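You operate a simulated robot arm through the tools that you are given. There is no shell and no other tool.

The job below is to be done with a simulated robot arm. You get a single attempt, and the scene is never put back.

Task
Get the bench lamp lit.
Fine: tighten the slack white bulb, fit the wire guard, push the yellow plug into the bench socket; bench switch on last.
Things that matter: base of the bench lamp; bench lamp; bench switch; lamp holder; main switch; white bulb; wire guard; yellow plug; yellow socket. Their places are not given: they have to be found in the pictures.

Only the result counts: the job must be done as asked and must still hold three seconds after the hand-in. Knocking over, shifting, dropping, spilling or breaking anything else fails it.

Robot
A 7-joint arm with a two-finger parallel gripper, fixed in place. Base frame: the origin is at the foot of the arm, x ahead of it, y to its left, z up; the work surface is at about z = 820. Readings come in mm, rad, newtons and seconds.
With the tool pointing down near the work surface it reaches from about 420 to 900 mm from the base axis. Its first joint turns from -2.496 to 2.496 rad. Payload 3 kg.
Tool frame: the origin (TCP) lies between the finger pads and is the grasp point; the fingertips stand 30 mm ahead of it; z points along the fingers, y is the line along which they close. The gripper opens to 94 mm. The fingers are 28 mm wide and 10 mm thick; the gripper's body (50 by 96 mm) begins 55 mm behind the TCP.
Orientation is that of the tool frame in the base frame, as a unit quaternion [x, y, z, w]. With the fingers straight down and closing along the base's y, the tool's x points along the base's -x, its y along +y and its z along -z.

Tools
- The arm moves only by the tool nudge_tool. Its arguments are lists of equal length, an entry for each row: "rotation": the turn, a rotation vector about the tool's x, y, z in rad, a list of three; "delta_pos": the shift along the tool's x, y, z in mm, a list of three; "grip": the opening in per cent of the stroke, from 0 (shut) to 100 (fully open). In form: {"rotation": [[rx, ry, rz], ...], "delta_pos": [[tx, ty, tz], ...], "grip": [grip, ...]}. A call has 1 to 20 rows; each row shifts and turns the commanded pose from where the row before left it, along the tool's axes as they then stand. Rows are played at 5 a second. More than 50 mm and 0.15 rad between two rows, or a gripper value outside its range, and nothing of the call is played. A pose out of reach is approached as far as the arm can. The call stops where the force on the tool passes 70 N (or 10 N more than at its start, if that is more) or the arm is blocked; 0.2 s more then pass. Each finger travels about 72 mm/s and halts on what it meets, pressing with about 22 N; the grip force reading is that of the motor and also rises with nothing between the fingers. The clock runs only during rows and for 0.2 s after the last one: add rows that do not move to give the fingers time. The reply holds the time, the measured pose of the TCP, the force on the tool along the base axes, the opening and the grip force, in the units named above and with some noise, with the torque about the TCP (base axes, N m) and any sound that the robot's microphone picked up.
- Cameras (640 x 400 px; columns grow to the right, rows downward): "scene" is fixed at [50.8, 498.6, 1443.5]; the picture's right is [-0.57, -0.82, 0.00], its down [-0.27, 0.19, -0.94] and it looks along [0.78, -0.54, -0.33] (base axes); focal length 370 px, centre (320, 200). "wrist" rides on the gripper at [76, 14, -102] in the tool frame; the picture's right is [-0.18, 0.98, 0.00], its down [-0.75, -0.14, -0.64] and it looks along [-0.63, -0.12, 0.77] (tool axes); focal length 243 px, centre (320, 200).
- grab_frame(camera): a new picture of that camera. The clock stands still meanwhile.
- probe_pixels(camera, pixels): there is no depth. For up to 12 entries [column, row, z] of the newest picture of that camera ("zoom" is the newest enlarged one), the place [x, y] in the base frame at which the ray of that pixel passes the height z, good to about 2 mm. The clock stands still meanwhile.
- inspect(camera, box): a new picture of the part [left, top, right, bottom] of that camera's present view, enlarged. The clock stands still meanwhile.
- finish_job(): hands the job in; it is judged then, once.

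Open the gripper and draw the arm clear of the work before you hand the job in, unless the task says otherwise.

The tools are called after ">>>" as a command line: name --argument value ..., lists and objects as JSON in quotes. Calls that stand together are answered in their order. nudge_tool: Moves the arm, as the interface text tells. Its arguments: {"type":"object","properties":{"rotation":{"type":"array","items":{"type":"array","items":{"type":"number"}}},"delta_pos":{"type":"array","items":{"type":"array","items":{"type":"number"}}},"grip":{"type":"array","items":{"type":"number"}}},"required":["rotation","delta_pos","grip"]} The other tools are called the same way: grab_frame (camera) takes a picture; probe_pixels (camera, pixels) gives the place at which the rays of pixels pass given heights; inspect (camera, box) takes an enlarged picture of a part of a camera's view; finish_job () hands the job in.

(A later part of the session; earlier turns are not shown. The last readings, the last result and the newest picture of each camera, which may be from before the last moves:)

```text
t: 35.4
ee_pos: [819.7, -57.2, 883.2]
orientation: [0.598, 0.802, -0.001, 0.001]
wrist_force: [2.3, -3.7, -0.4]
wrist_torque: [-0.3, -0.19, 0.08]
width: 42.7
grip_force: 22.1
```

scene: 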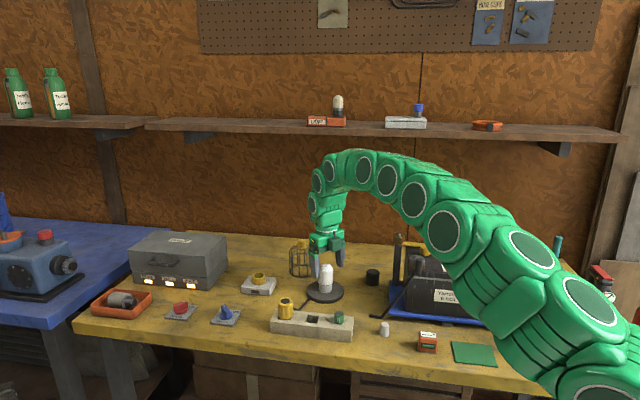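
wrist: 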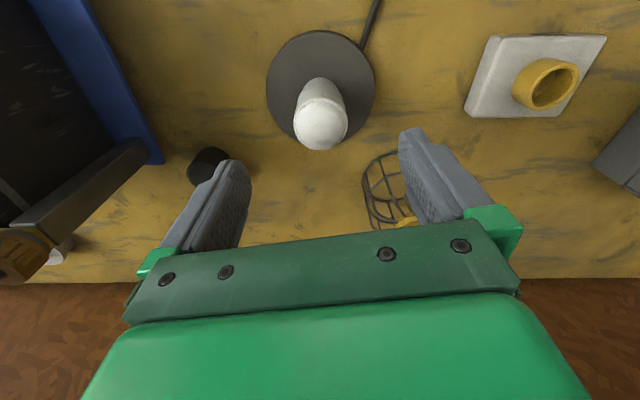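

Forces balanced at yaw 1.28 with torque +0.08. I continue 0.48 rad more and look at the joint.

>>> nudge_tool --rotation '[[0, 0, 0.12], [0, 0, 0.12], [0, 0, 0.12], [0, 0, 0.12]]' --delta_pos '[[0, 0, 0], [0, 0, 0], [0, 0, 0], [0, 0, 0]]' --grip '[40, 40, 40, 40]'

>>> inspect --camera "scene" --box '[305, 255, 345, 305]'

```text
t: 36.4
ee_pos: [820.5, -57.2, 882.4]
orientation: [0.771, 0.637, 0.0, 0.0]
wrist_force: [15.6, -4.6, -16.3]
wrist_torque: [-0.09, -0.02, 0.14]
width: 42.8
grip_force: 21.9
```

```text
8.00 times, centred on (325, 280) of scene
```

zoom: 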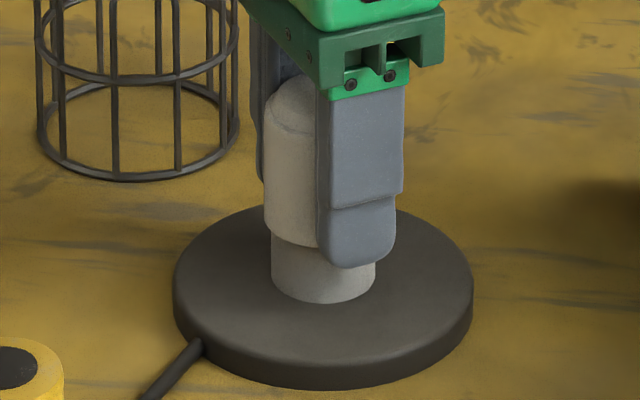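

Still descending (z −16 N, torque 0.14). I follow 0.6 mm down with a small correction and turn on.

>>> nudge_tool --rotation '[[0, 0, 0], [0, 0, 0.12], [0, 0, 0.12], [0, 0, 0.12], [0, 0, 0.12]]' --delta_pos '[[0.1, 0.5, 0.5], [0, 0, 0], [0, 0, 0], [0, 0, 0], [0, 0, 0]]' --grip '[40, 40, 40, 40, 40]'

```text
t: 37.6
ee_pos: [818.7, -56.8, 881.8]
orientation: [0.9, 0.435, 0.001, 0.001]
wrist_force: [2.2, -3.0, -8.0]
wrist_torque: [-0.05, 0.09, 0.35]
width: 42.8
grip_force: 21.7
```

Torque about z has risen to 0.35: it is starting to tighten. I turn in smaller steps.

>>> nudge_tool --rotation '[[0, 0, 0.08], [0, 0, 0.08]]' --delta_pos '[[0, 0, 0.15], [0, 0, 0]]' --grip '[40, 40]'

```text
t: 38.2
ee_pos: [820.9, -56.4, 882.4]
orientation: [0.932, 0.361, 0.0, 0.0]
wrist_force: [-10.7, -1.3, -0.5]
wrist_torque: [-0.02, 0.26, 0.43]
width: 42.5
grip_force: 22.0
```

Torque 0.43 N m and climbing. Another small step to confirm it is against its stop.

>>> nudge_tool --rotation '[[0, 0, 0.06], [0, 0, 0.06], [0, 0, 0]]' --delta_pos '[[0, 0, 0], [0, 0, 0], [0, 0, 0]]' --grip '[40, 40, 40]'

>>> inspect --camera "scene" --box '[305, 255, 345, 305]'

```text
t: 39.0
ee_pos: [820.6, -56.6, 882.4]
orientation: [0.952, 0.305, 0.0, 0.001]
wrist_force: [-9.2, 0.5, -4.4]
wrist_torque: [0.02, 0.21, 0.26]
width: 42.7
grip_force: 22.2
```

```text
8.00 times, centred on (325, 280) of scene
```

zoom: 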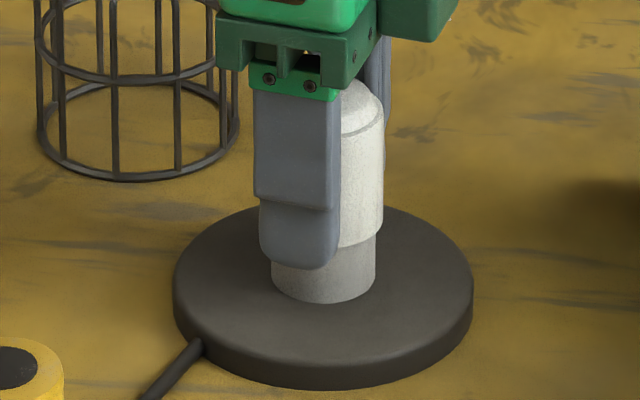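

Torque relaxed to 0.26 when still. I turn another 0.2 rad (yaw stays below 2.8) and read at once.

>>> nudge_tool --rotation '[[0, 0, 0.1], [0, 0, 0.1]]' --delta_pos '[[0, 0, 0.1], [0, 0, 0]]' --grip '[40, 40]'

```text
t: 39.6
ee_pos: [821.0, -56.4, 882.9]
orientation: [0.978, 0.209, 0.001, 0.0]
wrist_force: [-8.8, 3.9, -1.7]
wrist_torque: [0.25, 0.23, 0.35]
width: 42.9
grip_force: 22.0
```

Torque plateaus around 0.35–0.43 with no further descent, consistent with a tight bulb slipping in the pads. I open, rotate back 1.5 rad in place and re-grip to confirm.

>>> nudge_tool --rotation '[[0, 0, 0], [0, 0, 0], [0, 0, -0.15], [0, 0, -0.15], [0, 0, -0.15], [0, 0, -0.15], [0, 0, -0.15], [0, 0, -0.15], [0, 0, -0.15], [0, 0, -0.15], [0, 0, -0.15], [0, 0, -0.15], [0, 0, 0], [0, 0, 0], [0, 0, 0], [0, 0, 0]]' --delta_pos '[[0, 0, 0], [0, 0, 0], [0, 0, 0], [0, 0, 0], [0, 0, 0], [0, 0, 0], [0, 0, 0], [0, 0, 0], [0, 0, 0], [0, 0, 0], [0, 0, 0], [0, 0, 0], [0, 0, 0], [0, 0, 0], [0, 0, 0], [0, 0, 0]]' --grip '[80, 100, 100, 100, 100, 100, 100, 100, 100, 100, 100, 100, 70, 48, 40, 40]'

```text
t: 43.0
ee_pos: [820.5, -56.2, 881.9]
orientation: [0.572, 0.82, 0.0, 0.001]
wrist_force: [7.1, 0.8, -1.3]
wrist_torque: [0.01, 0.0, 0.07]
width: 42.7
grip_force: 21.4
```

Re-gripped at yaw 1.22 with small forces. I turn clockwise 0.3 rad and read the torque.

>>> nudge_tool --rotation '[[0, 0, 0.1], [0, 0, 0.1], [0, 0, 0.1]]' --delta_pos '[[0, 0, 0], [0, 0, 0], [0, 0, 0]]' --grip '[40, 40, 40]'

```text
t: 43.8
ee_pos: [819.5, -56.3, 883.4]
orientation: [0.689, 0.724, 0.0, 0.002]
wrist_force: [10.1, 4.6, 0.9]
wrist_torque: [0.04, 0.02, 0.54]
width: 42.4
grip_force: 22.1
```

Torque jumps to 0.54 immediately with no descent: the bulb is tight. One more 0.2 rad for certainty, then I'll release.

>>> nudge_tool --rotation '[[0, 0, 0.1], [0, 0, 0.1]]' --delta_pos '[[0, 0, 0], [0, 0, 0]]' --grip '[40, 40]'

```text
t: 44.4
ee_pos: [820.7, -56.1, 883.4]
orientation: [0.759, 0.651, 0.001, 0.001]
wrist_force: [9.5, 4.0, 2.0]
wrist_torque: [-0.02, 0.32, 0.27]
width: 43.0
grip_force: 21.9
```

The pads are slipping on a tight bulb. I open, rise straight up 120 mm, and unwind the yaw to zero.

>>> nudge_tool --rotation '[[0, 0, 0], [0, 0, 0], [0, 0, 0], [0, 0, 0], [0, 0, 0], [0, 0, 0], [0, 0, 0], [0, 0, -0.143], [0, 0, -0.143], [0, 0, -0.143], [0, 0, -0.143], [0, 0, -0.143], [0, 0, -0.143], [0, 0, -0.143], [0, 0, -0.143], [0, 0, -0.143], [0, 0, -0.143], [0, 0, -0.143], [0, 0, -0.143], [0, 0, 0]]' --delta_pos '[[0, 0, 0], [0, 0, 0], [0, 0, -20], [0, 0, -25], [0, 0, -25], [0, 0, -25], [0, 0, -25], [0, 0, 0], [0, 0, 0], [0, 0, 0], [0, 0, 0], [0, 0, 0], [0, 0, 0], [0, 0, 0], [0, 0, 0], [0, 0, 0], [0, 0, 0], [0, 0, 0], [0, 0, 0], [0, 0, 0]]' --grip '[90, 100, 100, 100, 100, 100, 100, 100, 100, 100, 100, 100, 100, 100, 100, 100, 100, 100, 100, 100]'

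>>> inspect --camera "scene" --box '[305, 255, 345, 305]'

>>> grab_frame --camera "wrist"

>>> grab_frame --camera "scene"

```text
t: 48.6
ee_pos: [819.3, -56.5, 1002.7]
orientation: [0.002, 1.0, 0.0, 0.001]
wrist_force: [-0.8, 0.7, 0.0]
wrist_torque: [-0.02, 0.01, -0.02]
width: 93.9
grip_force: 0.1
```

```text
8.00 times, centred on (325, 280) of scene
```

zoom: 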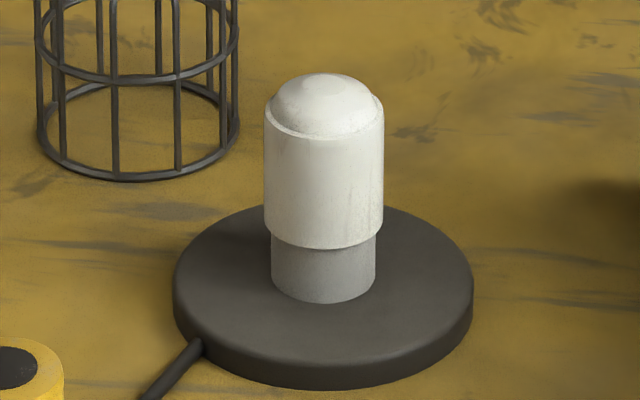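

```text
taken
```

wrist: 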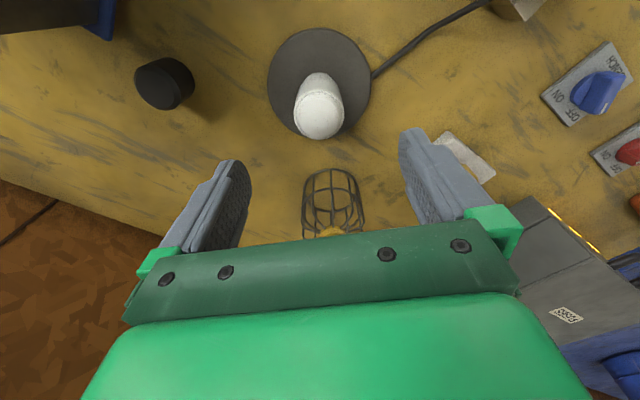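

```text
taken
```

scene: 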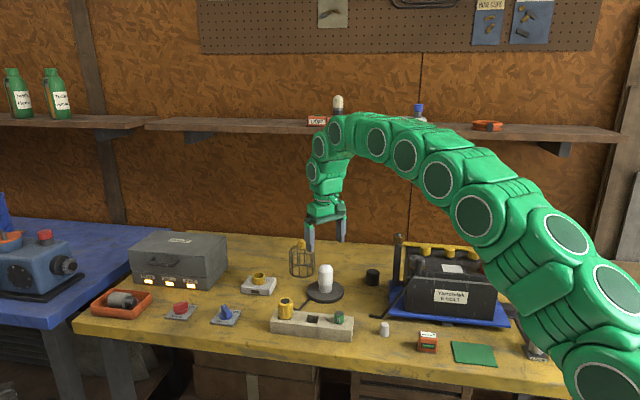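

The bulb has sunk further and sits tight with no gap. Next is the guard at about (962,−67): I tilt the tool 0.3 rad outward for reach, then move toward it while staying high.

>>> nudge_tool --rotation '[[0, -0.1, 0], [0, -0.1, 0], [0, -0.1, 0], [0, 0, 0], [0, 0, 0], [0, 0, 0], [0, 0, 0]]' --delta_pos '[[0, 0, 0], [0, 0, 0], [0, 0, 0], [-28.5, -3.5, 3.6], [-28.5, -3.5, 3.6], [-28.5, -3.5, 3.6], [0, 0, 0]]' --grip '[100, 100, 100, 100, 100, 100, 100]'

>>> grab_frame --camera "wrist"

>>> inspect --camera "scene" --box '[260, 180, 380, 300]'

```text
t: 50.2
ee_pos: [904.1, -66.0, 1017.5]
orientation: [0.002, 0.989, -0.001, 0.149]
wrist_force: [0.3, 0.1, 0.3]
wrist_torque: [-0.01, -0.01, 0.01]
width: 93.8
grip_force: 0.0
```

```text
taken
```

wrist: 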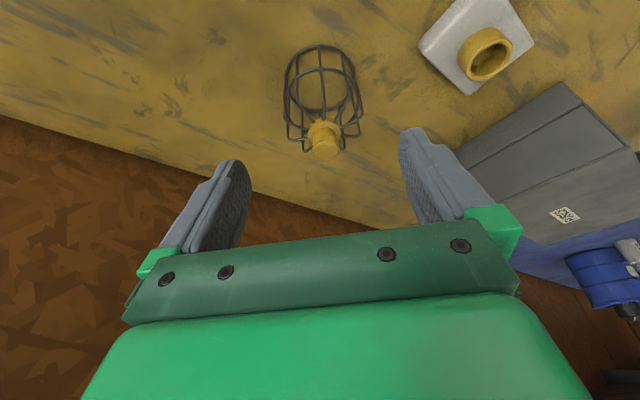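

```text
3.33 times, centred on (320, 240) of scene
```

zoom: 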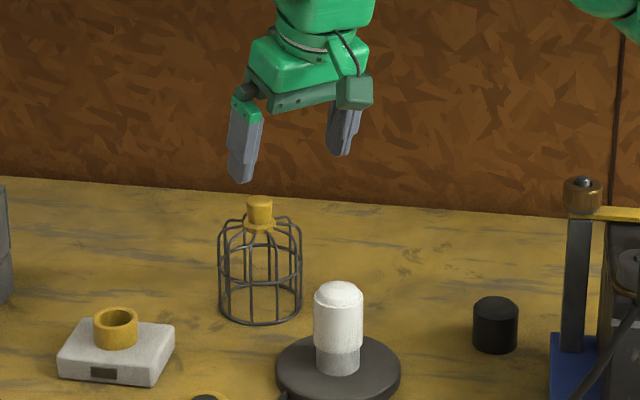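

The guard is now in clear view of the wrist camera with its yellow knob at about (323,140). I zoom in and probe to fix its place.

>>> inspect --camera "wrist" --box '[270, 35, 380, 170]'

>>> probe_pixels --camera "zoom" --pixels '[[320, 200, 820]]'

>>> probe_pixels --camera "wrist" --pixels '[[320.5, 77, 820], [325.5, 150, 930], [325.5, 150, 925], [325.5, 150, 935], [323, 128, 905]]'

```text
2.96 times, centred on (325, 102) of wrist
```

zoom: 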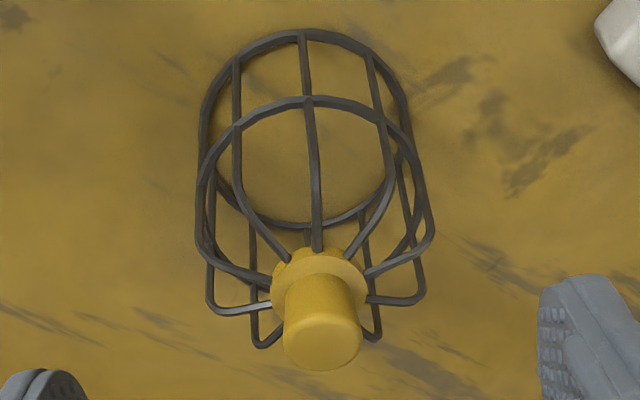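

```text
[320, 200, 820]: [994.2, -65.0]
```

```text
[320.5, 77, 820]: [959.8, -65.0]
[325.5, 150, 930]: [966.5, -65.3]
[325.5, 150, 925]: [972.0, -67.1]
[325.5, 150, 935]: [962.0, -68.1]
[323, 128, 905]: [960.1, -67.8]
```

Knob axis ≈ (963,−67), flange z≈907, knob top z≈931, diameter ~25 mm. I shift over it and descend along the tool axis so only the fingertips straddle the knob above the flange.

>>> nudge_tool --rotation '[[0, 0, 0], [0, 0, 0], [0, 0, 0], [0, 0, 0]]' --delta_pos '[[-26.7, 0, 0], [0, 0, 25], [0, 0, 25], [0, 0, 15]]' --grip '[100, 100, 100, 100]'

>>> grab_frame --camera "wrist"

>>> inspect --camera "scene" --box '[260, 200, 360, 290]'

```text
t: 51.2
ee_pos: [951.2, -68.4, 962.2]
orientation: [0.003, 0.989, 0.0, 0.15]
wrist_force: [-0.2, -0.3, -0.3]
wrist_torque: [0.0, -0.01, 0.03]
width: 94.0
grip_force: 0.1
```

```text
taken
```

wrist: 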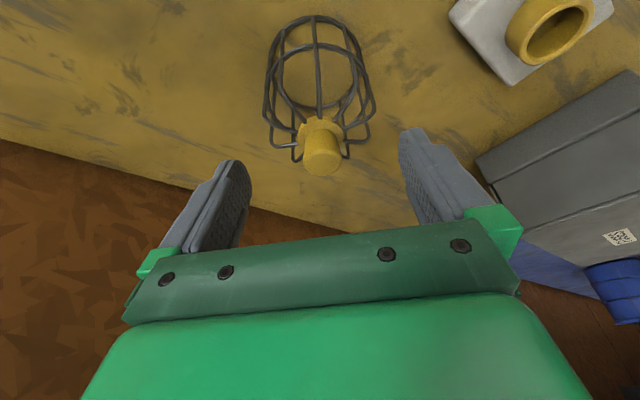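

```text
4.44 times, centred on (310, 245) of scene
```

zoom: 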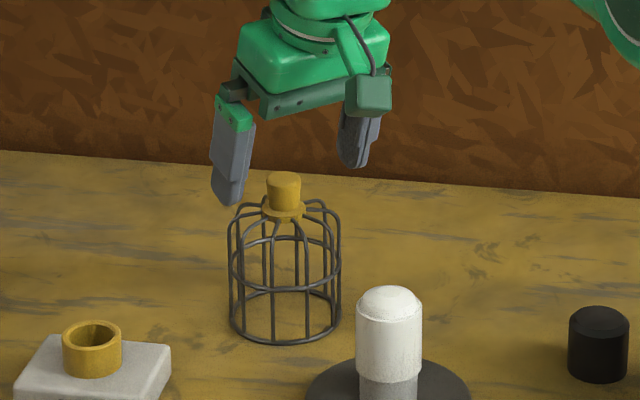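

The knob (322,160) lies on the tool axis between the fingertips. I advance the final 19 mm and close on the knob.

>>> nudge_tool --rotation '[[0, 0, 0], [0, 0, 0], [0, 0, 0], [0, 0, 0], [0, 0, 0], [0, 0, 0]]' --delta_pos '[[0, 0, 10], [0, 0, 9], [0, 0, 0], [0, 0, 0], [0, 0, 0], [0, 0, 0]]' --grip '[100, 100, 70, 45, 25, 15]'

>>> inspect --camera "wrist" --box '[220, 20, 420, 250]'

>>> inspect --camera "scene" --box '[260, 200, 360, 290]'

```text
t: 52.6
ee_pos: [955.9, -67.5, 945.0]
orientation: [0.003, 0.989, 0.0, 0.151]
wrist_force: [-0.9, -0.8, -0.7]
wrist_torque: [-0.01, -0.02, -0.02]
width: 24.2
grip_force: 21.8
```

```text
1.74 times, centred on (320, 135) of wrist
```

zoom: 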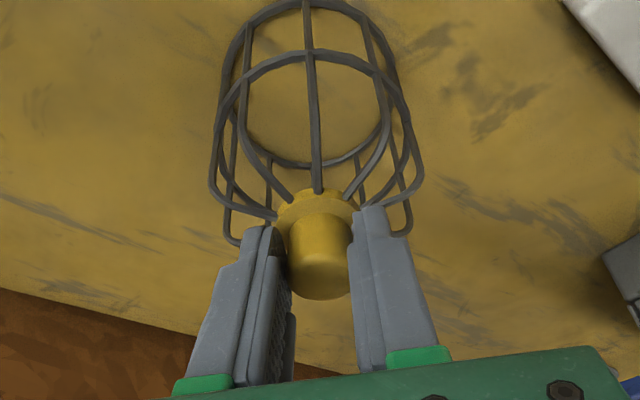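

```text
4.44 times, centred on (310, 245) of scene
```

zoom: 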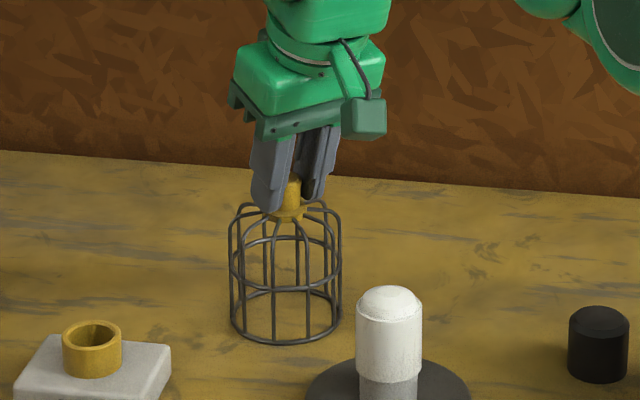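

The knob is held (width 24.2). I lift straight up about 115 mm (base z), in tool components (−5.6, 0, −18.1) per row.

>>> nudge_tool --rotation '[[0, 0, 0], [0, 0, 0], [0, 0, 0], [0, 0, 0], [0, 0, 0], [0, 0, 0], [0, 0, 0], [0, 0, 0]]' --delta_pos '[[-2.2, 0, -7.2], [-4.4, 0, -14.3], [-4.4, 0, -14.3], [-4.4, 0, -14.3], [-4.4, 0, -14.3], [-5, 0, -16], [-5, 0, -16], [-4.4, 0, -14.3]]' --grip '[15, 15, 15, 15, 15, 15, 15, 15]'

>>> inspect --camera "scene" --box '[250, 170, 370, 310]'

>>> grab_frame --camera "wrist"

```text
t: 54.4
ee_pos: [948.6, -67.8, 1058.0]
orientation: [0.003, 0.989, -0.001, 0.151]
wrist_force: [0.6, 0.1, -0.6]
wrist_torque: [0.0, -0.01, -0.02]
width: 24.2
grip_force: 22.5
out of reach, approached as far as the arm can: row 7
```

```text
2.86 times, centred on (310, 240) of scene
```

zoom: 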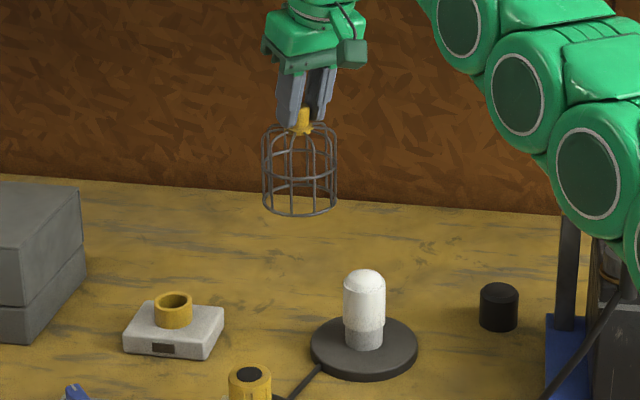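

```text
taken
```

wrist: 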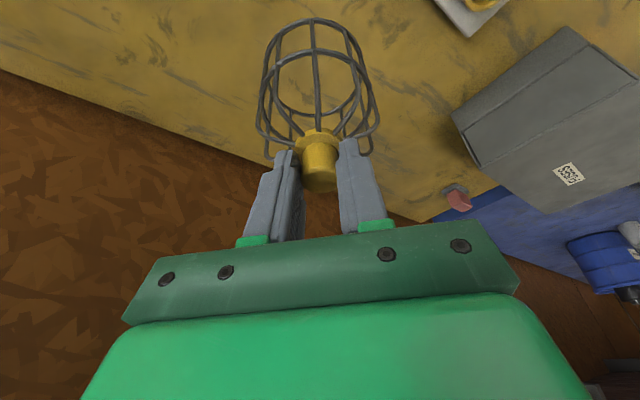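

The guard hangs straight from the fingers. I carry it back over the lamp, moving −x about 136 mm at constant height.

>>> nudge_tool --rotation '[[0, 0, 0], [0, 0, 0], [0, 0, 0], [0, 0, 0], [0, 0, 0], [0, 0, 0], [0, 0, 0]]' --delta_pos '[[18, 1.6, -5.6], [22, 1.8, -6.9], [22, 1.8, -6.9], [22, 1.8, -6.9], [22, 1.8, -6.9], [22, 1.7, -6.9], [0, 0, 0]]' --grip '[15, 15, 15, 15, 15, 15, 15]'

>>> inspect --camera "scene" --box '[250, 170, 390, 310]'

>>> grab_frame --camera "wrist"

```text
t: 56.0
ee_pos: [815.2, -57.0, 1060.4]
orientation: [0.002, 0.989, 0.0, 0.151]
wrist_force: [0.2, 0.5, -1.5]
wrist_torque: [-0.03, 0.02, 0.01]
width: 24.3
grip_force: 21.6
```

```text
2.86 times, centred on (320, 240) of scene
```

zoom: 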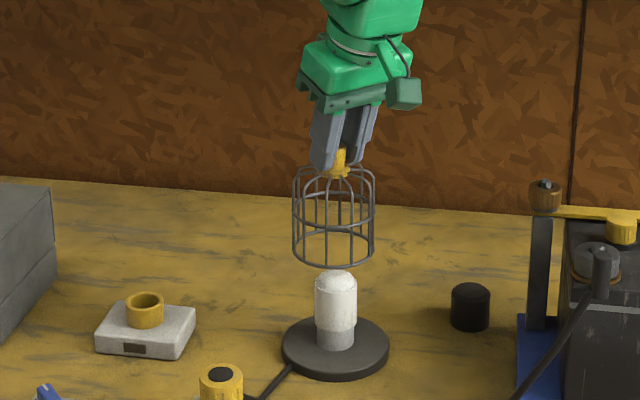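

```text
taken
```

wrist: 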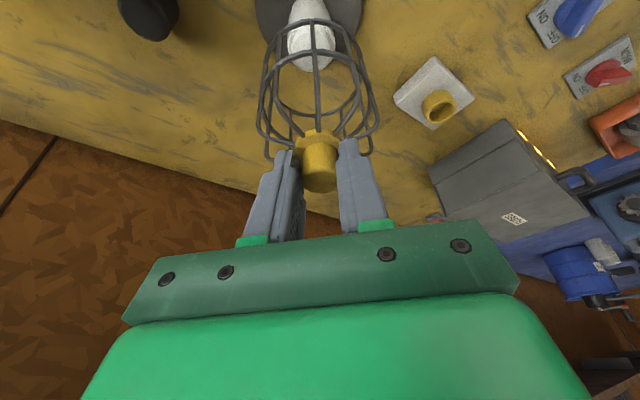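

The guard's ring (zoom cols 292–375) is centred over the bulb (336) within 2 mm. I shift −2 mm in x and descend 60 mm straight down, watching force.

>>> nudge_tool --rotation '[[0, 0, 0], [0, 0, 0], [0, 0, 0], [0, 0, 0], [0, 0, 0]]' --delta_pos '[[1.9, 0, -0.6], [4.4, 0, 14.3], [4.4, 0, 14.3], [4.4, 0, 14.3], [4.4, 0, 14.3]]' --grip '[15, 15, 15, 15, 15]'

>>> inspect --camera "scene" --box '[270, 210, 380, 310]'

>>> grab_frame --camera "wrist"

```text
t: 57.2
ee_pos: [811.5, -55.7, 998.5]
orientation: [0.003, 0.989, -0.002, 0.151]
wrist_force: [-1.0, 0.4, -0.7]
wrist_torque: [0.03, 0.03, -0.03]
width: 24.3
grip_force: 21.9
```

```text
4.00 times, centred on (325, 260) of scene
```

zoom: 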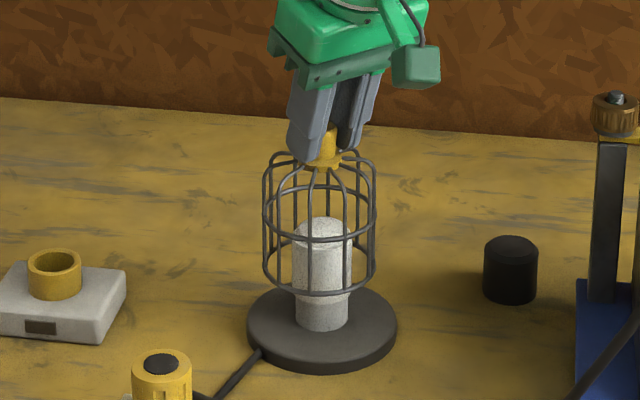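

```text
taken
```

wrist: 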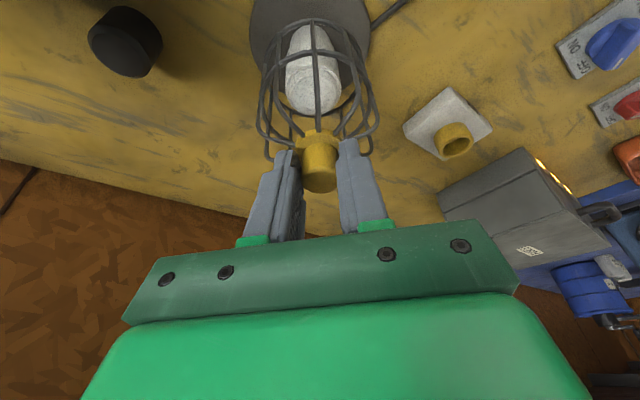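

The guard surrounds the bulb (ring cols 263–377, bulb centre 322). I descend 34 mm more, then will feel for contact with the base disc.

>>> nudge_tool --rotation '[[0, 0, 0], [0, 0, 0], [0, 0, 0], [0, 0, 0]]' --delta_pos '[[3.5, 0, 11.5], [3.5, 0, 11.5], [2.4, 0, 7.6], [0, 0, 0]]' --grip '[15, 15, 15, 15]'

>>> inspect --camera "scene" --box '[285, 230, 365, 310]'

```text
t: 58.2
ee_pos: [811.0, -56.1, 967.8]
orientation: [0.003, 0.989, -0.001, 0.15]
wrist_force: [-1.2, -0.3, -1.0]
wrist_torque: [0.0, 0.03, -0.02]
width: 24.3
grip_force: 22.0
```

```text
5.00 times, centred on (325, 270) of scene
```

zoom: 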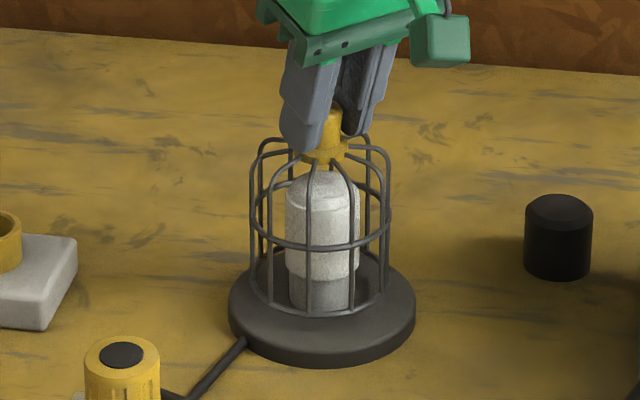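

Ring bottom is about 12 mm above the disc and centred. I lower gently in small steps to feel the contact.

>>> nudge_tool --rotation '[[0, 0, 0], [0, 0, 0], [0, 0, 0], [0, 0, 0]]' --delta_pos '[[0.9, 0, 2.9], [0.9, 0, 2.9], [0.6, 0, 1.9], [0, 0, 0]]' --grip '[15, 15, 15, 15]'

>>> inspect --camera "scene" --box '[285, 230, 365, 310]'

```text
t: 59.2
ee_pos: [812.4, -55.0, 960.1]
orientation: [0.003, 0.989, -0.001, 0.15]
wrist_force: [-0.7, -1.0, -0.4]
wrist_torque: [-0.01, 0.02, -0.01]
width: 24.0
grip_force: 22.2
```

```text
5.00 times, centred on (325, 270) of scene
```

zoom: 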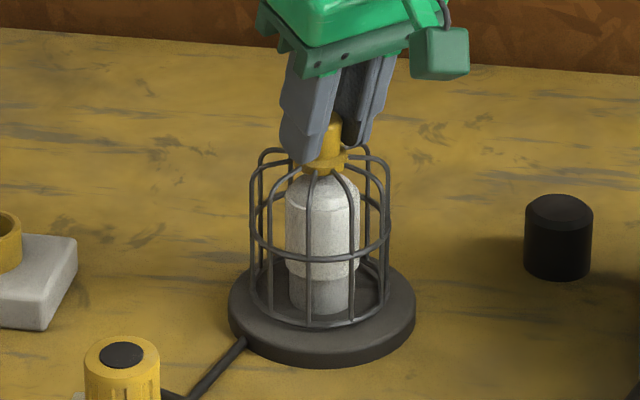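

Still no contact (forces ≈0); ring front now at y≈325 in the zoom. I lower in 1 mm steps.

>>> nudge_tool --rotation '[[0, 0, 0], [0, 0, 0], [0, 0, 0], [0, 0, 0]]' --delta_pos '[[0.4, 0, 1.2], [0.4, 0, 1.2], [0.3, 0, 1.0], [0, 0, 0]]' --grip '[15, 15, 15, 15]'

>>> inspect --camera "wrist" --box '[220, 0, 420, 200]'

```text
t: 60.2
ee_pos: [812.3, -56.0, 956.4]
orientation: [0.003, 0.989, -0.001, 0.15]
wrist_force: [0.0, -0.1, 1.2]
wrist_torque: [0.03, 0.0, 0.04]
width: 24.4
grip_force: 21.8
```

```text
2.00 times, centred on (320, 100) of wrist
```

zoom: 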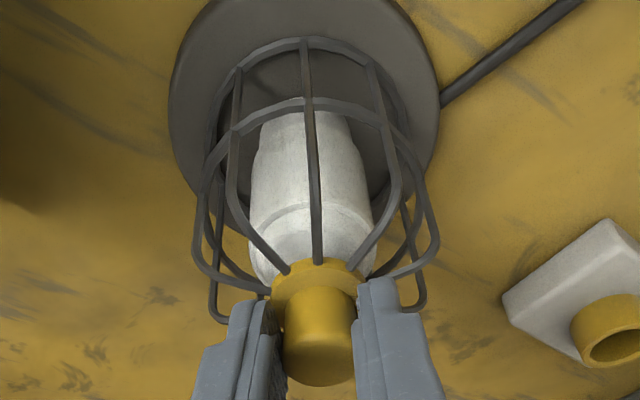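

A first hint of contact (+1.2 N). I lower another 1.5 mm in small steps.

>>> nudge_tool --rotation '[[0, 0, 0], [0, 0, 0], [0, 0, 0], [0, 0, 0]]' --delta_pos '[[0.2, 0, 0.7], [0.2, 0, 0.7], [0, 0, 0], [0, 0, 0]]' --grip '[15, 15, 15, 15]'

>>> inspect --camera "scene" --box '[305, 255, 345, 305]'

```text
t: 61.2
ee_pos: [813.1, -56.2, 955.7]
orientation: [0.003, 0.989, -0.002, 0.151]
wrist_force: [1.3, 0.2, 18.5]
wrist_torque: [0.02, -0.29, 0.01]
width: 24.3
grip_force: 21.8
```

```text
8.00 times, centred on (325, 280) of scene
```

zoom: 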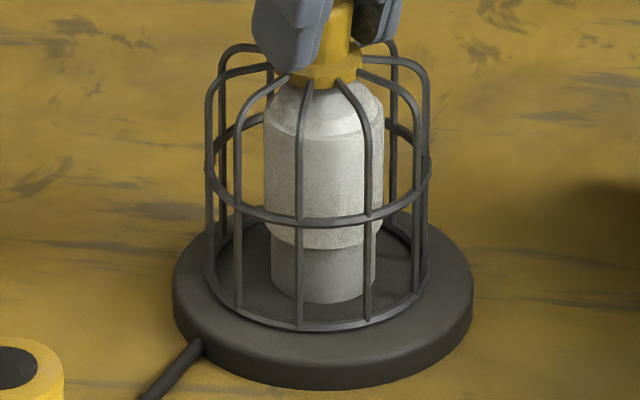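

The guard rests on the disc (18.5 N), but ring centre (zoom 318,272) vs disc centre (323,284) suggests it is ~5 mm too far in +x. I raise 2 mm, shift −5 mm in x, +1 in y, and set it down again.

>>> nudge_tool --rotation '[[0, 0, 0], [0, 0, 0], [0, 0, 0], [0, 0, 0], [0, 0, 0], [0, 0, 0]]' --delta_pos '[[-0.9, 0, -2.9], [2.4, 0.5, -0.75], [2.4, 0.5, -0.75], [0.6, 0, 1.9], [0.1, 0, 0.4], [0, 0, 0]]' --grip '[15, 15, 15, 15, 15, 15]'

>>> inspect --camera "scene" --box '[305, 255, 345, 305]'

```text
t: 62.6
ee_pos: [806.6, -54.1, 954.8]
orientation: [0.003, 0.989, -0.002, 0.151]
wrist_force: [0.2, 0.3, 1.6]
wrist_torque: [0.03, 0.07, 0.0]
width: 24.5
grip_force: 21.9
```

```text
8.00 times, centred on (325, 280) of scene
```

zoom: 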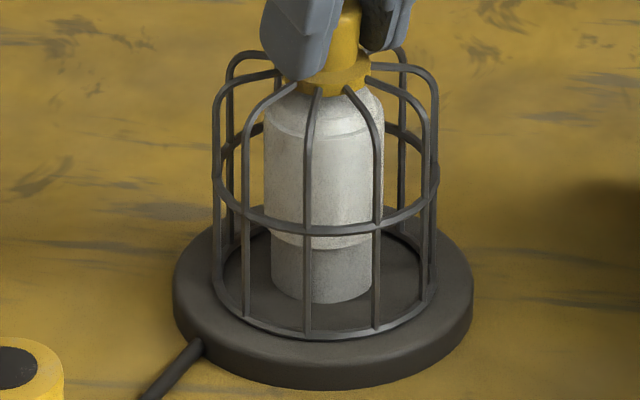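

Ring centre (325,284) now matches the disc centre and it just touches (1.6 N). I open the gripper, then back out along the tool axis.

>>> nudge_tool --rotation '[[0, 0, 0], [0, 0, 0], [0, 0, 0], [0, 0, 0], [0, 0, 0], [0, 0, 0], [0, 0, 0], [0, 0, 0]]' --delta_pos '[[0, 0, 0], [0, 0, 0], [0, 0, 0], [0, 0, -15], [0, 0, -20], [0, 0, -25], [0, 0, -25], [0, 0, 0]]' --grip '[30, 60, 100, 100, 100, 100, 100, 100]'

>>> inspect --camera "scene" --box '[285, 230, 365, 310]'

>>> grab_frame --camera "wrist"

```text
t: 64.4
ee_pos: [781.5, -55.0, 1037.6]
orientation: [0.002, 0.989, -0.001, 0.151]
wrist_force: [-0.3, 0.6, -0.4]
wrist_torque: [-0.01, 0.02, 0.0]
width: 94.1
grip_force: 0.1
```

```text
5.00 times, centred on (325, 270) of scene
```

zoom: 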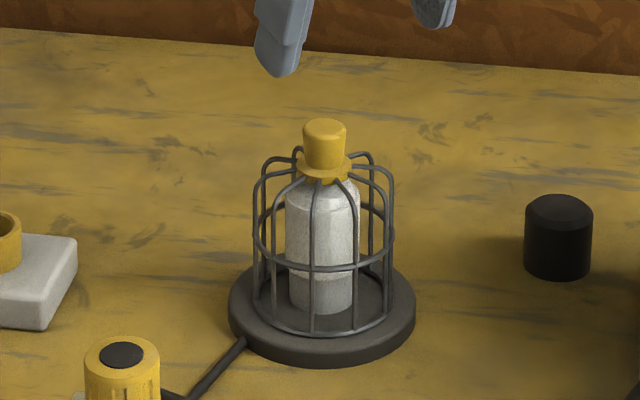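

```text
taken
```

wrist: 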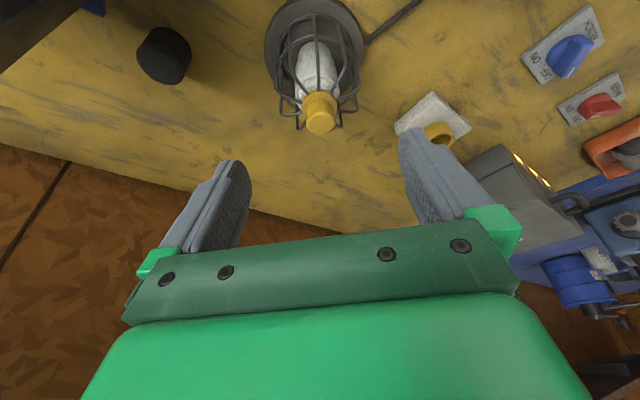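

The guard sits centred on the lamp base. Now the plug: I level the tool and move above it (about 755,112) at z≈1015 for a close look.

>>> nudge_tool --rotation '[[0, 0.1, 0], [0, 0.1, 0], [0, 0.1, 0], [0, 0, 0], [0, 0, 0], [0, 0, 0], [0, 0, 0], [0, 0, 0], [0, 0, 0]]' --delta_pos '[[0, 0, 0], [0, 0, 0], [0, 0, 0], [5.4, 34, 4], [5.4, 34, 4], [5.4, 34, 4], [5.4, 34, 4], [5.4, 31, 4], [0, 0, 0]]' --grip '[100, 100, 100, 100, 100, 100, 100, 100, 100]'

>>> grab_frame --camera "wrist"

>>> inspect --camera "scene" --box '[260, 280, 360, 345]'

```text
t: 66.4
ee_pos: [756.5, 111.3, 1016.4]
orientation: [0.003, 1.0, 0.0, 0.001]
wrist_force: [0.3, -0.3, -0.3]
wrist_torque: [0.0, 0.04, 0.0]
width: 93.8
grip_force: 0.1
```

```text
taken
```

wrist: 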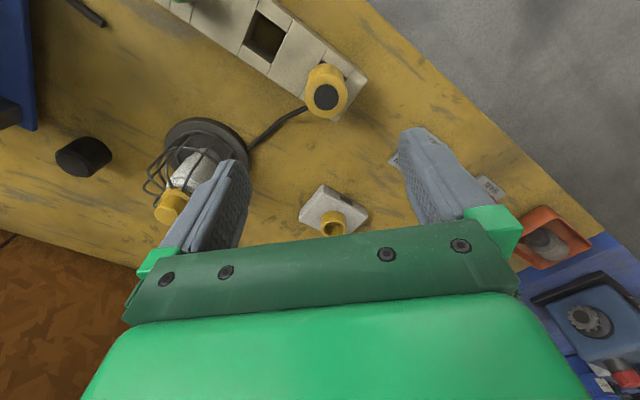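

```text
6.15 times, centred on (310, 312) of scene
```

zoom: 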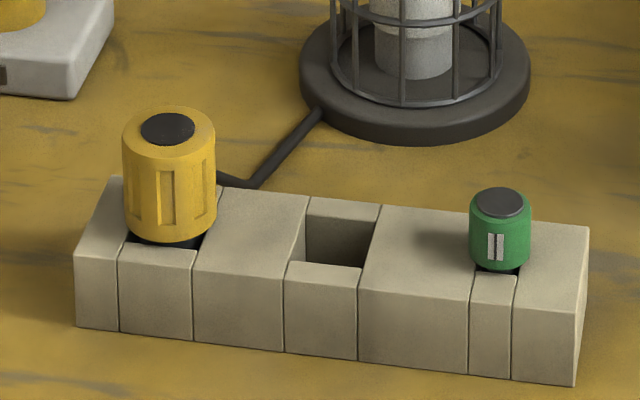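

The plug shows a yellow body with dark neck in the slot (zoom 168,180), cable leaving toward the lamp. I enlarge the wrist view of it and probe its centre.

>>> inspect --camera "wrist" --box '[260, 40, 400, 140]'

>>> probe_pixels --camera "wrist" --pixels '[[326.5, 97, 900], [326.5, 97, 905], [326.5, 97, 895], [324, 78, 860]]'

>>> probe_pixels --camera "scene" --pixels '[[285.6, 300.5, 900], [285.6, 300.5, 905], [285.6, 300.5, 895], [285.6, 300.5, 910]]'

```text
4.00 times, centred on (330, 90) of wrist
```

zoom: 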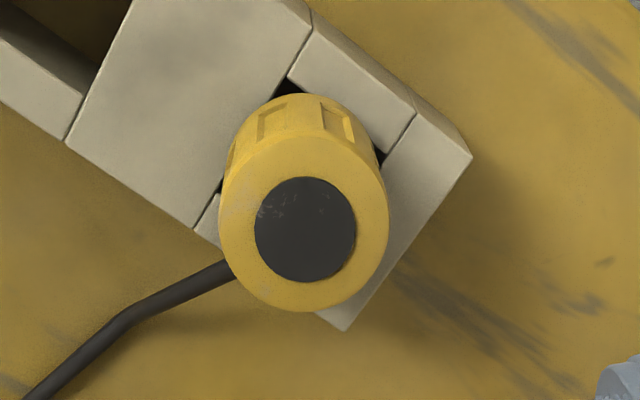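

```text
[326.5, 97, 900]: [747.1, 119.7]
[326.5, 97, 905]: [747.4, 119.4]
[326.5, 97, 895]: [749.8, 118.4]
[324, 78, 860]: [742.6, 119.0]
```

```text
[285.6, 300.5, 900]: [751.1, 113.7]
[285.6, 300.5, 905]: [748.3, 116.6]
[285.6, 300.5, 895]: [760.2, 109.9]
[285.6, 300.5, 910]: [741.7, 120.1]
```

Plug axis ≈ (746.5,118), top z≈905. I triangulate where the cable meets the plug to keep the fingers off it.

>>> probe_pixels --camera "wrist" --pixels '[[282.5, 119.5, 824], [282.5, 119.5, 840], [282.5, 119.5, 860], [307.5, 106, 840], [307.5, 106, 860], [307.5, 106, 875]]'

>>> probe_pixels --camera "scene" --pixels '[[298.6, 309.9, 824], [298.6, 309.9, 840], [298.6, 309.9, 860], [293.4, 307.6, 840], [293.4, 307.6, 860], [293.4, 307.6, 875]]'

>>> inspect --camera "scene" --box '[270, 290, 320, 325]'

```text
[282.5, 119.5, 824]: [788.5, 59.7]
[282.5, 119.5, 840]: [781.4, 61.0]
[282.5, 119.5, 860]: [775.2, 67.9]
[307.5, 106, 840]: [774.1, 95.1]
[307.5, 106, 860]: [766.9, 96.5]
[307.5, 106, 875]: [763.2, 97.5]
```

```text
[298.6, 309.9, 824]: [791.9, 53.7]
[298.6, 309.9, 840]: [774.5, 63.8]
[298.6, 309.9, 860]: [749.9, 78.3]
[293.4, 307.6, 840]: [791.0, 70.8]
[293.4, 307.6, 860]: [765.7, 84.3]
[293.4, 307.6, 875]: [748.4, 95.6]
```

```text
11.43 times, centred on (295, 308) of scene
```

zoom: 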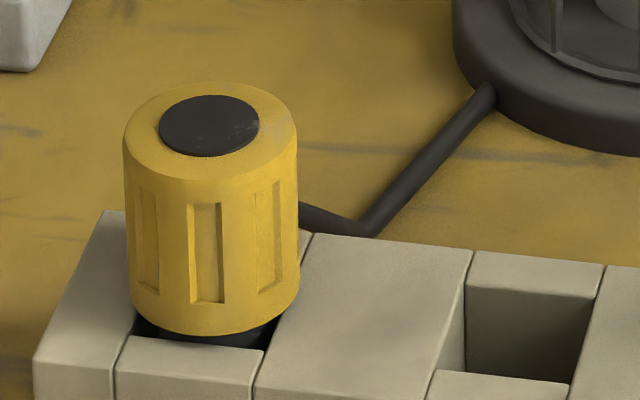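

The cable leaves the plug toward the lamp, roughly along (0.55,−0.83), at about z 870. I check how close the FUSES box is to the socket before choosing the grasp direction.

>>> inspect --camera "scene" --box '[180, 225, 290, 305]'

>>> probe_pixels --camera "scene" --pixels '[[212, 288, 820], [227, 269, 820], [227, 240, 900], [216, 258, 900], [240, 291, 820], [270, 294, 820], [277, 280, 845], [247, 277, 845], [258.3, 275, 865], [258.3, 281.5, 845]]'

>>> inspect --camera "wrist" --box '[280, 165, 390, 250]'

```text
5.00 times, centred on (235, 265) of scene
```

zoom: 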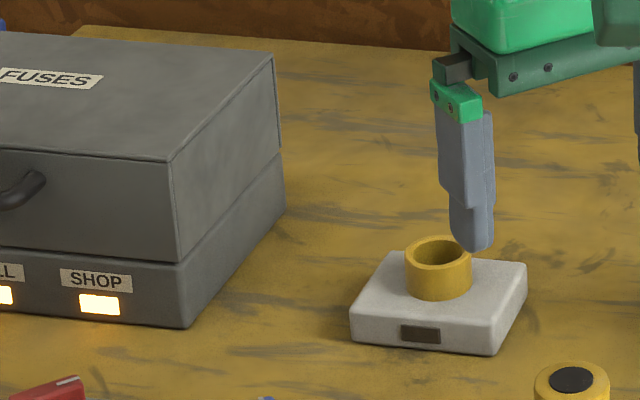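

```text
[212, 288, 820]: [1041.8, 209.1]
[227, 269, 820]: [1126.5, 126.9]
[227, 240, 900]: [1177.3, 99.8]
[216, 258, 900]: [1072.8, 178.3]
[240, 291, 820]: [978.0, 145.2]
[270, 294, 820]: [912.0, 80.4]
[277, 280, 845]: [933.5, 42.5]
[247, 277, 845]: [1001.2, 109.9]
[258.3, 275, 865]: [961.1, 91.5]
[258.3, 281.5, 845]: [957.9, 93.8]
```

```text
4.71 times, centred on (335, 208) of wrist
```

zoom: 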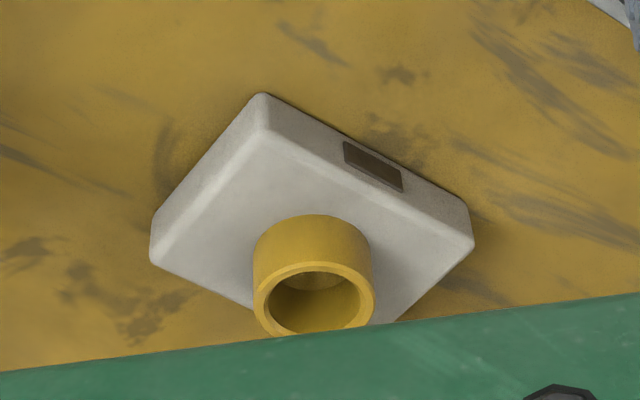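

The box is ~140 mm from the socket, so there is room. I probe the ring centre from both pictures at candidate heights to fix socket position and height.

>>> probe_pixels --camera "scene" --pixels '[[258.6, 275.6, 855], [258.6, 275.6, 860], [258.6, 275.6, 865], [258.6, 275.6, 870]]'

>>> probe_pixels --camera "wrist" --pixels '[[333.7, 228.8, 855], [333.7, 228.8, 860], [333.7, 228.8, 865], [333.7, 228.8, 870]]'

```text
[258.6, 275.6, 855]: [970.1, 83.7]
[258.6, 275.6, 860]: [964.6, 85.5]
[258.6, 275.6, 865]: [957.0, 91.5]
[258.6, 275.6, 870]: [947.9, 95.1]
```

```text
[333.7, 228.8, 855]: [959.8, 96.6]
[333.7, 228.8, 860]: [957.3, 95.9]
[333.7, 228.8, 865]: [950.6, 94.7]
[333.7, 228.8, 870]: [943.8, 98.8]
```

Socket ring is near (955,93) with top about z 863. Next I determine the strip's top height and the plug body's bottom height from the scene pixels.

>>> probe_pixels --camera "scene" --pixels '[[270.3, 332.5, 820], [270.3, 321.3, 845], [270.3, 321.3, 850], [270.3, 321.3, 855], [285.4, 319.6, 850], [285.4, 319.6, 860], [285.4, 319.6, 865], [285.4, 319.6, 870], [283.6, 320.7, 850], [283.6, 320.7, 855]]'

```text
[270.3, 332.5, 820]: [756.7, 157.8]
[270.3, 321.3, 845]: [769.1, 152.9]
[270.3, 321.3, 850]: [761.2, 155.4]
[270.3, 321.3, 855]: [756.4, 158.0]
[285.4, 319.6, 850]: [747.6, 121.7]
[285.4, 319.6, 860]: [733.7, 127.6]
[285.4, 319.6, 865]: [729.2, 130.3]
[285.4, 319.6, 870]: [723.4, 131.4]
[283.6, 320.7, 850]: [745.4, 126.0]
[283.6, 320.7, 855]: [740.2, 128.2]
```

Strip top ≈ z 855, plug body ≈ z 863–905. I yaw 0.5 rad (to keep pads clear of the cable), tilt 0.45 rad outward for later reach, and move to a pre-grasp point back along the tool axis.

>>> nudge_tool --rotation '[[0, 0, 0.125], [0, 0, 0.125], [0, 0, 0.125], [0, 0, 0.125], [0, -0.15, 0], [0, -0.15, 0], [0, -0.15, 0], [0, 0, 0], [0, 0, 0], [0, 0, 0], [0, 0, 0]]' --delta_pos '[[0, 0, 0], [0, 0, 0], [0, 0, 0], [0, 0, 0], [0, 0, 0], [0, 0, 0], [0, 0, 0], [22.7, 0.4, 6.4], [22.7, 0.4, 6.4], [22.8, 0.3, 6.4], [0, 0, 0]]' --grip '[100, 100, 100, 100, 100, 100, 100, 100, 100, 100, 100]'

>>> grab_frame --camera "wrist"

>>> inspect --camera "scene" --box '[230, 240, 350, 340]'

```text
t: 68.8
ee_pos: [711.1, 139.4, 968.2]
orientation: [0.243, 0.944, -0.056, 0.217]
wrist_force: [-0.1, -0.4, 0.4]
wrist_torque: [0.01, -0.01, 0.01]
width: 94.3
grip_force: 0.1
```

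```text
taken
```

wrist: 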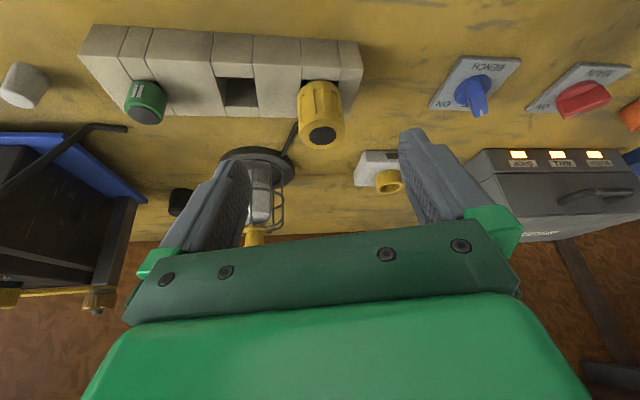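

```text
4.00 times, centred on (290, 290) of scene
```

zoom: 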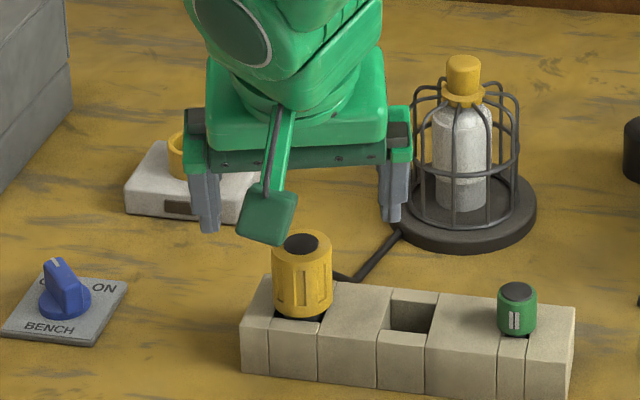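

The plug top is at about (322,135) in the wrist picture. I zoom to measure its lateral offset from the tool axis (column 320).

>>> inspect --camera "wrist" --box '[270, 70, 370, 160]'

```text
4.44 times, centred on (320, 115) of wrist
```

zoom: 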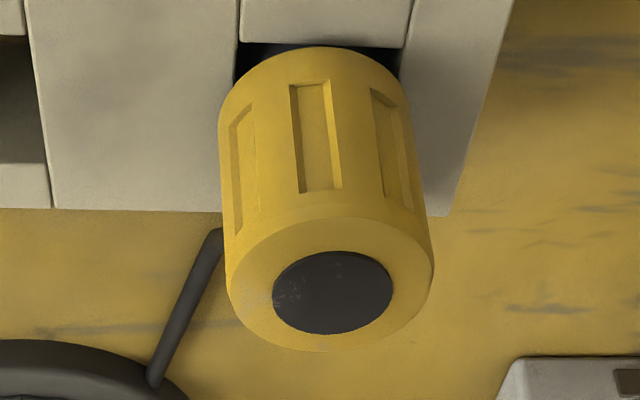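

The plug axis is ~1.2 mm toward +y′ and needs ~4 mm along x′. I correct, then advance along the tool axis 70 mm with the fingers open.

>>> nudge_tool --rotation '[[0, 0, 0], [0, 0, 0], [0, 0, 0], [0, 0, 0], [0, 0, 0]]' --delta_pos '[[4.3, 1.2, 0], [0, 0, 25], [0, 0, 25], [0, 0, 20], [0, 0, 0]]' --grip '[100, 100, 100, 100, 100]'

>>> grab_frame --camera "wrist"

>>> inspect --camera "scene" --box '[240, 250, 340, 340]'

```text
t: 70.0
ee_pos: [733.8, 126.7, 904.9]
orientation: [0.243, 0.944, -0.056, 0.217]
wrist_force: [-0.4, 0.1, 0.1]
wrist_torque: [0.02, -0.01, -0.04]
width: 94.4
grip_force: 0.1
```

```text
taken
```

wrist: 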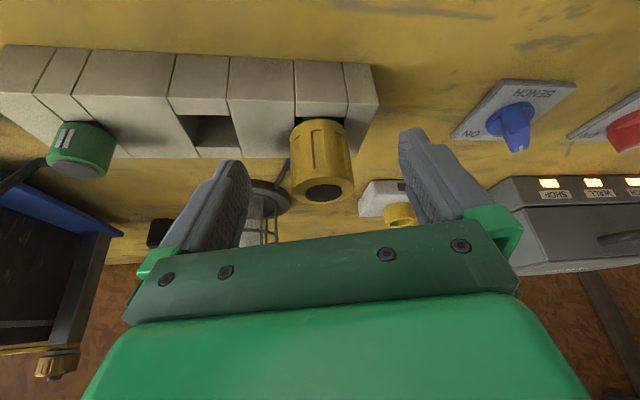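

```text
4.44 times, centred on (290, 295) of scene
```

zoom: 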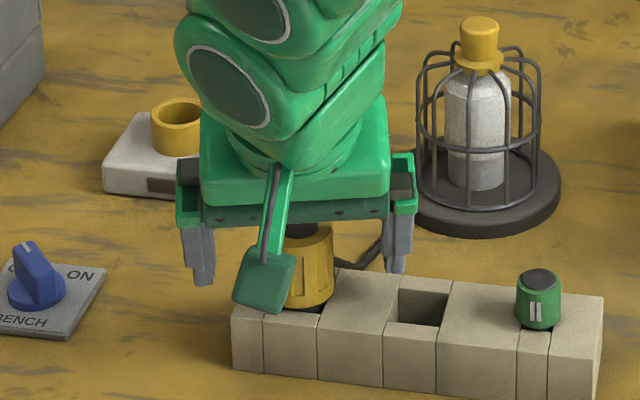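

The plug (cols 291–353, centre ≈322) is between the fingers. I shift +0.8 mm along y′, go down 7 mm more, and close on it.

>>> nudge_tool --rotation '[[0, 0, 0], [0, 0, 0], [0, 0, 0], [0, 0, 0], [0, 0, 0], [0, 0, 0]]' --delta_pos '[[0, 0.8, 4], [0, 0, 3], [0, 0, 0], [0, 0, 0], [0, 0, 0], [0, 0, 0]]' --grip '[100, 100, 70, 50, 38, 35]'

>>> grab_frame --camera "wrist"

```text
t: 71.4
ee_pos: [737.6, 127.5, 898.5]
orientation: [0.244, 0.943, -0.056, 0.217]
wrist_force: [0.2, -2.4, 23.2]
wrist_torque: [-0.19, -0.29, -0.05]
width: 36.9
grip_force: 22.2
```

```text
taken
```

wrist: 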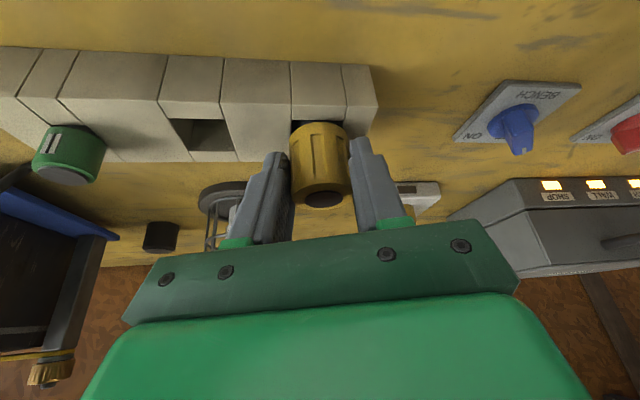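

Gripped at 36.9 mm, but +23 N in z suggests the fingertips touch the strip. I lift 3 mm straight up and recheck.

>>> nudge_tool --rotation '[[0, 0, 0], [0, 0, 0], [0, 0, 0]]' --delta_pos '[[-0.65, 0, -1.35], [-0.65, 0, -1.35], [0, 0, 0]]' --grip '[33, 33, 33]'

>>> inspect --camera "scene" --box '[250, 270, 330, 340]'

```text
t: 72.2
ee_pos: [736.6, 126.5, 902.0]
orientation: [0.244, 0.944, -0.056, 0.216]
wrist_force: [-0.8, 0.2, -0.8]
wrist_torque: [0.01, 0.0, 0.01]
width: 37.1
grip_force: 22.1
```

```text
5.71 times, centred on (290, 305) of scene
```

zoom: 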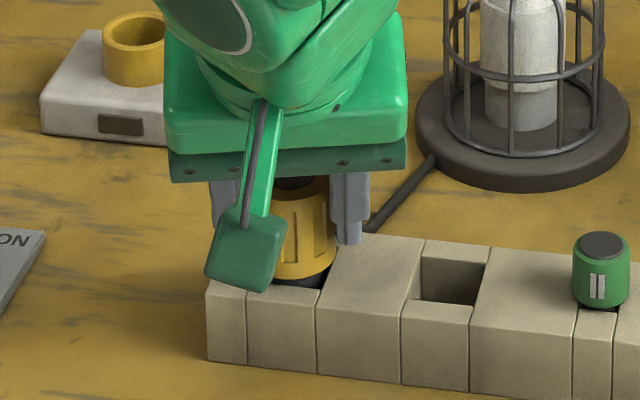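

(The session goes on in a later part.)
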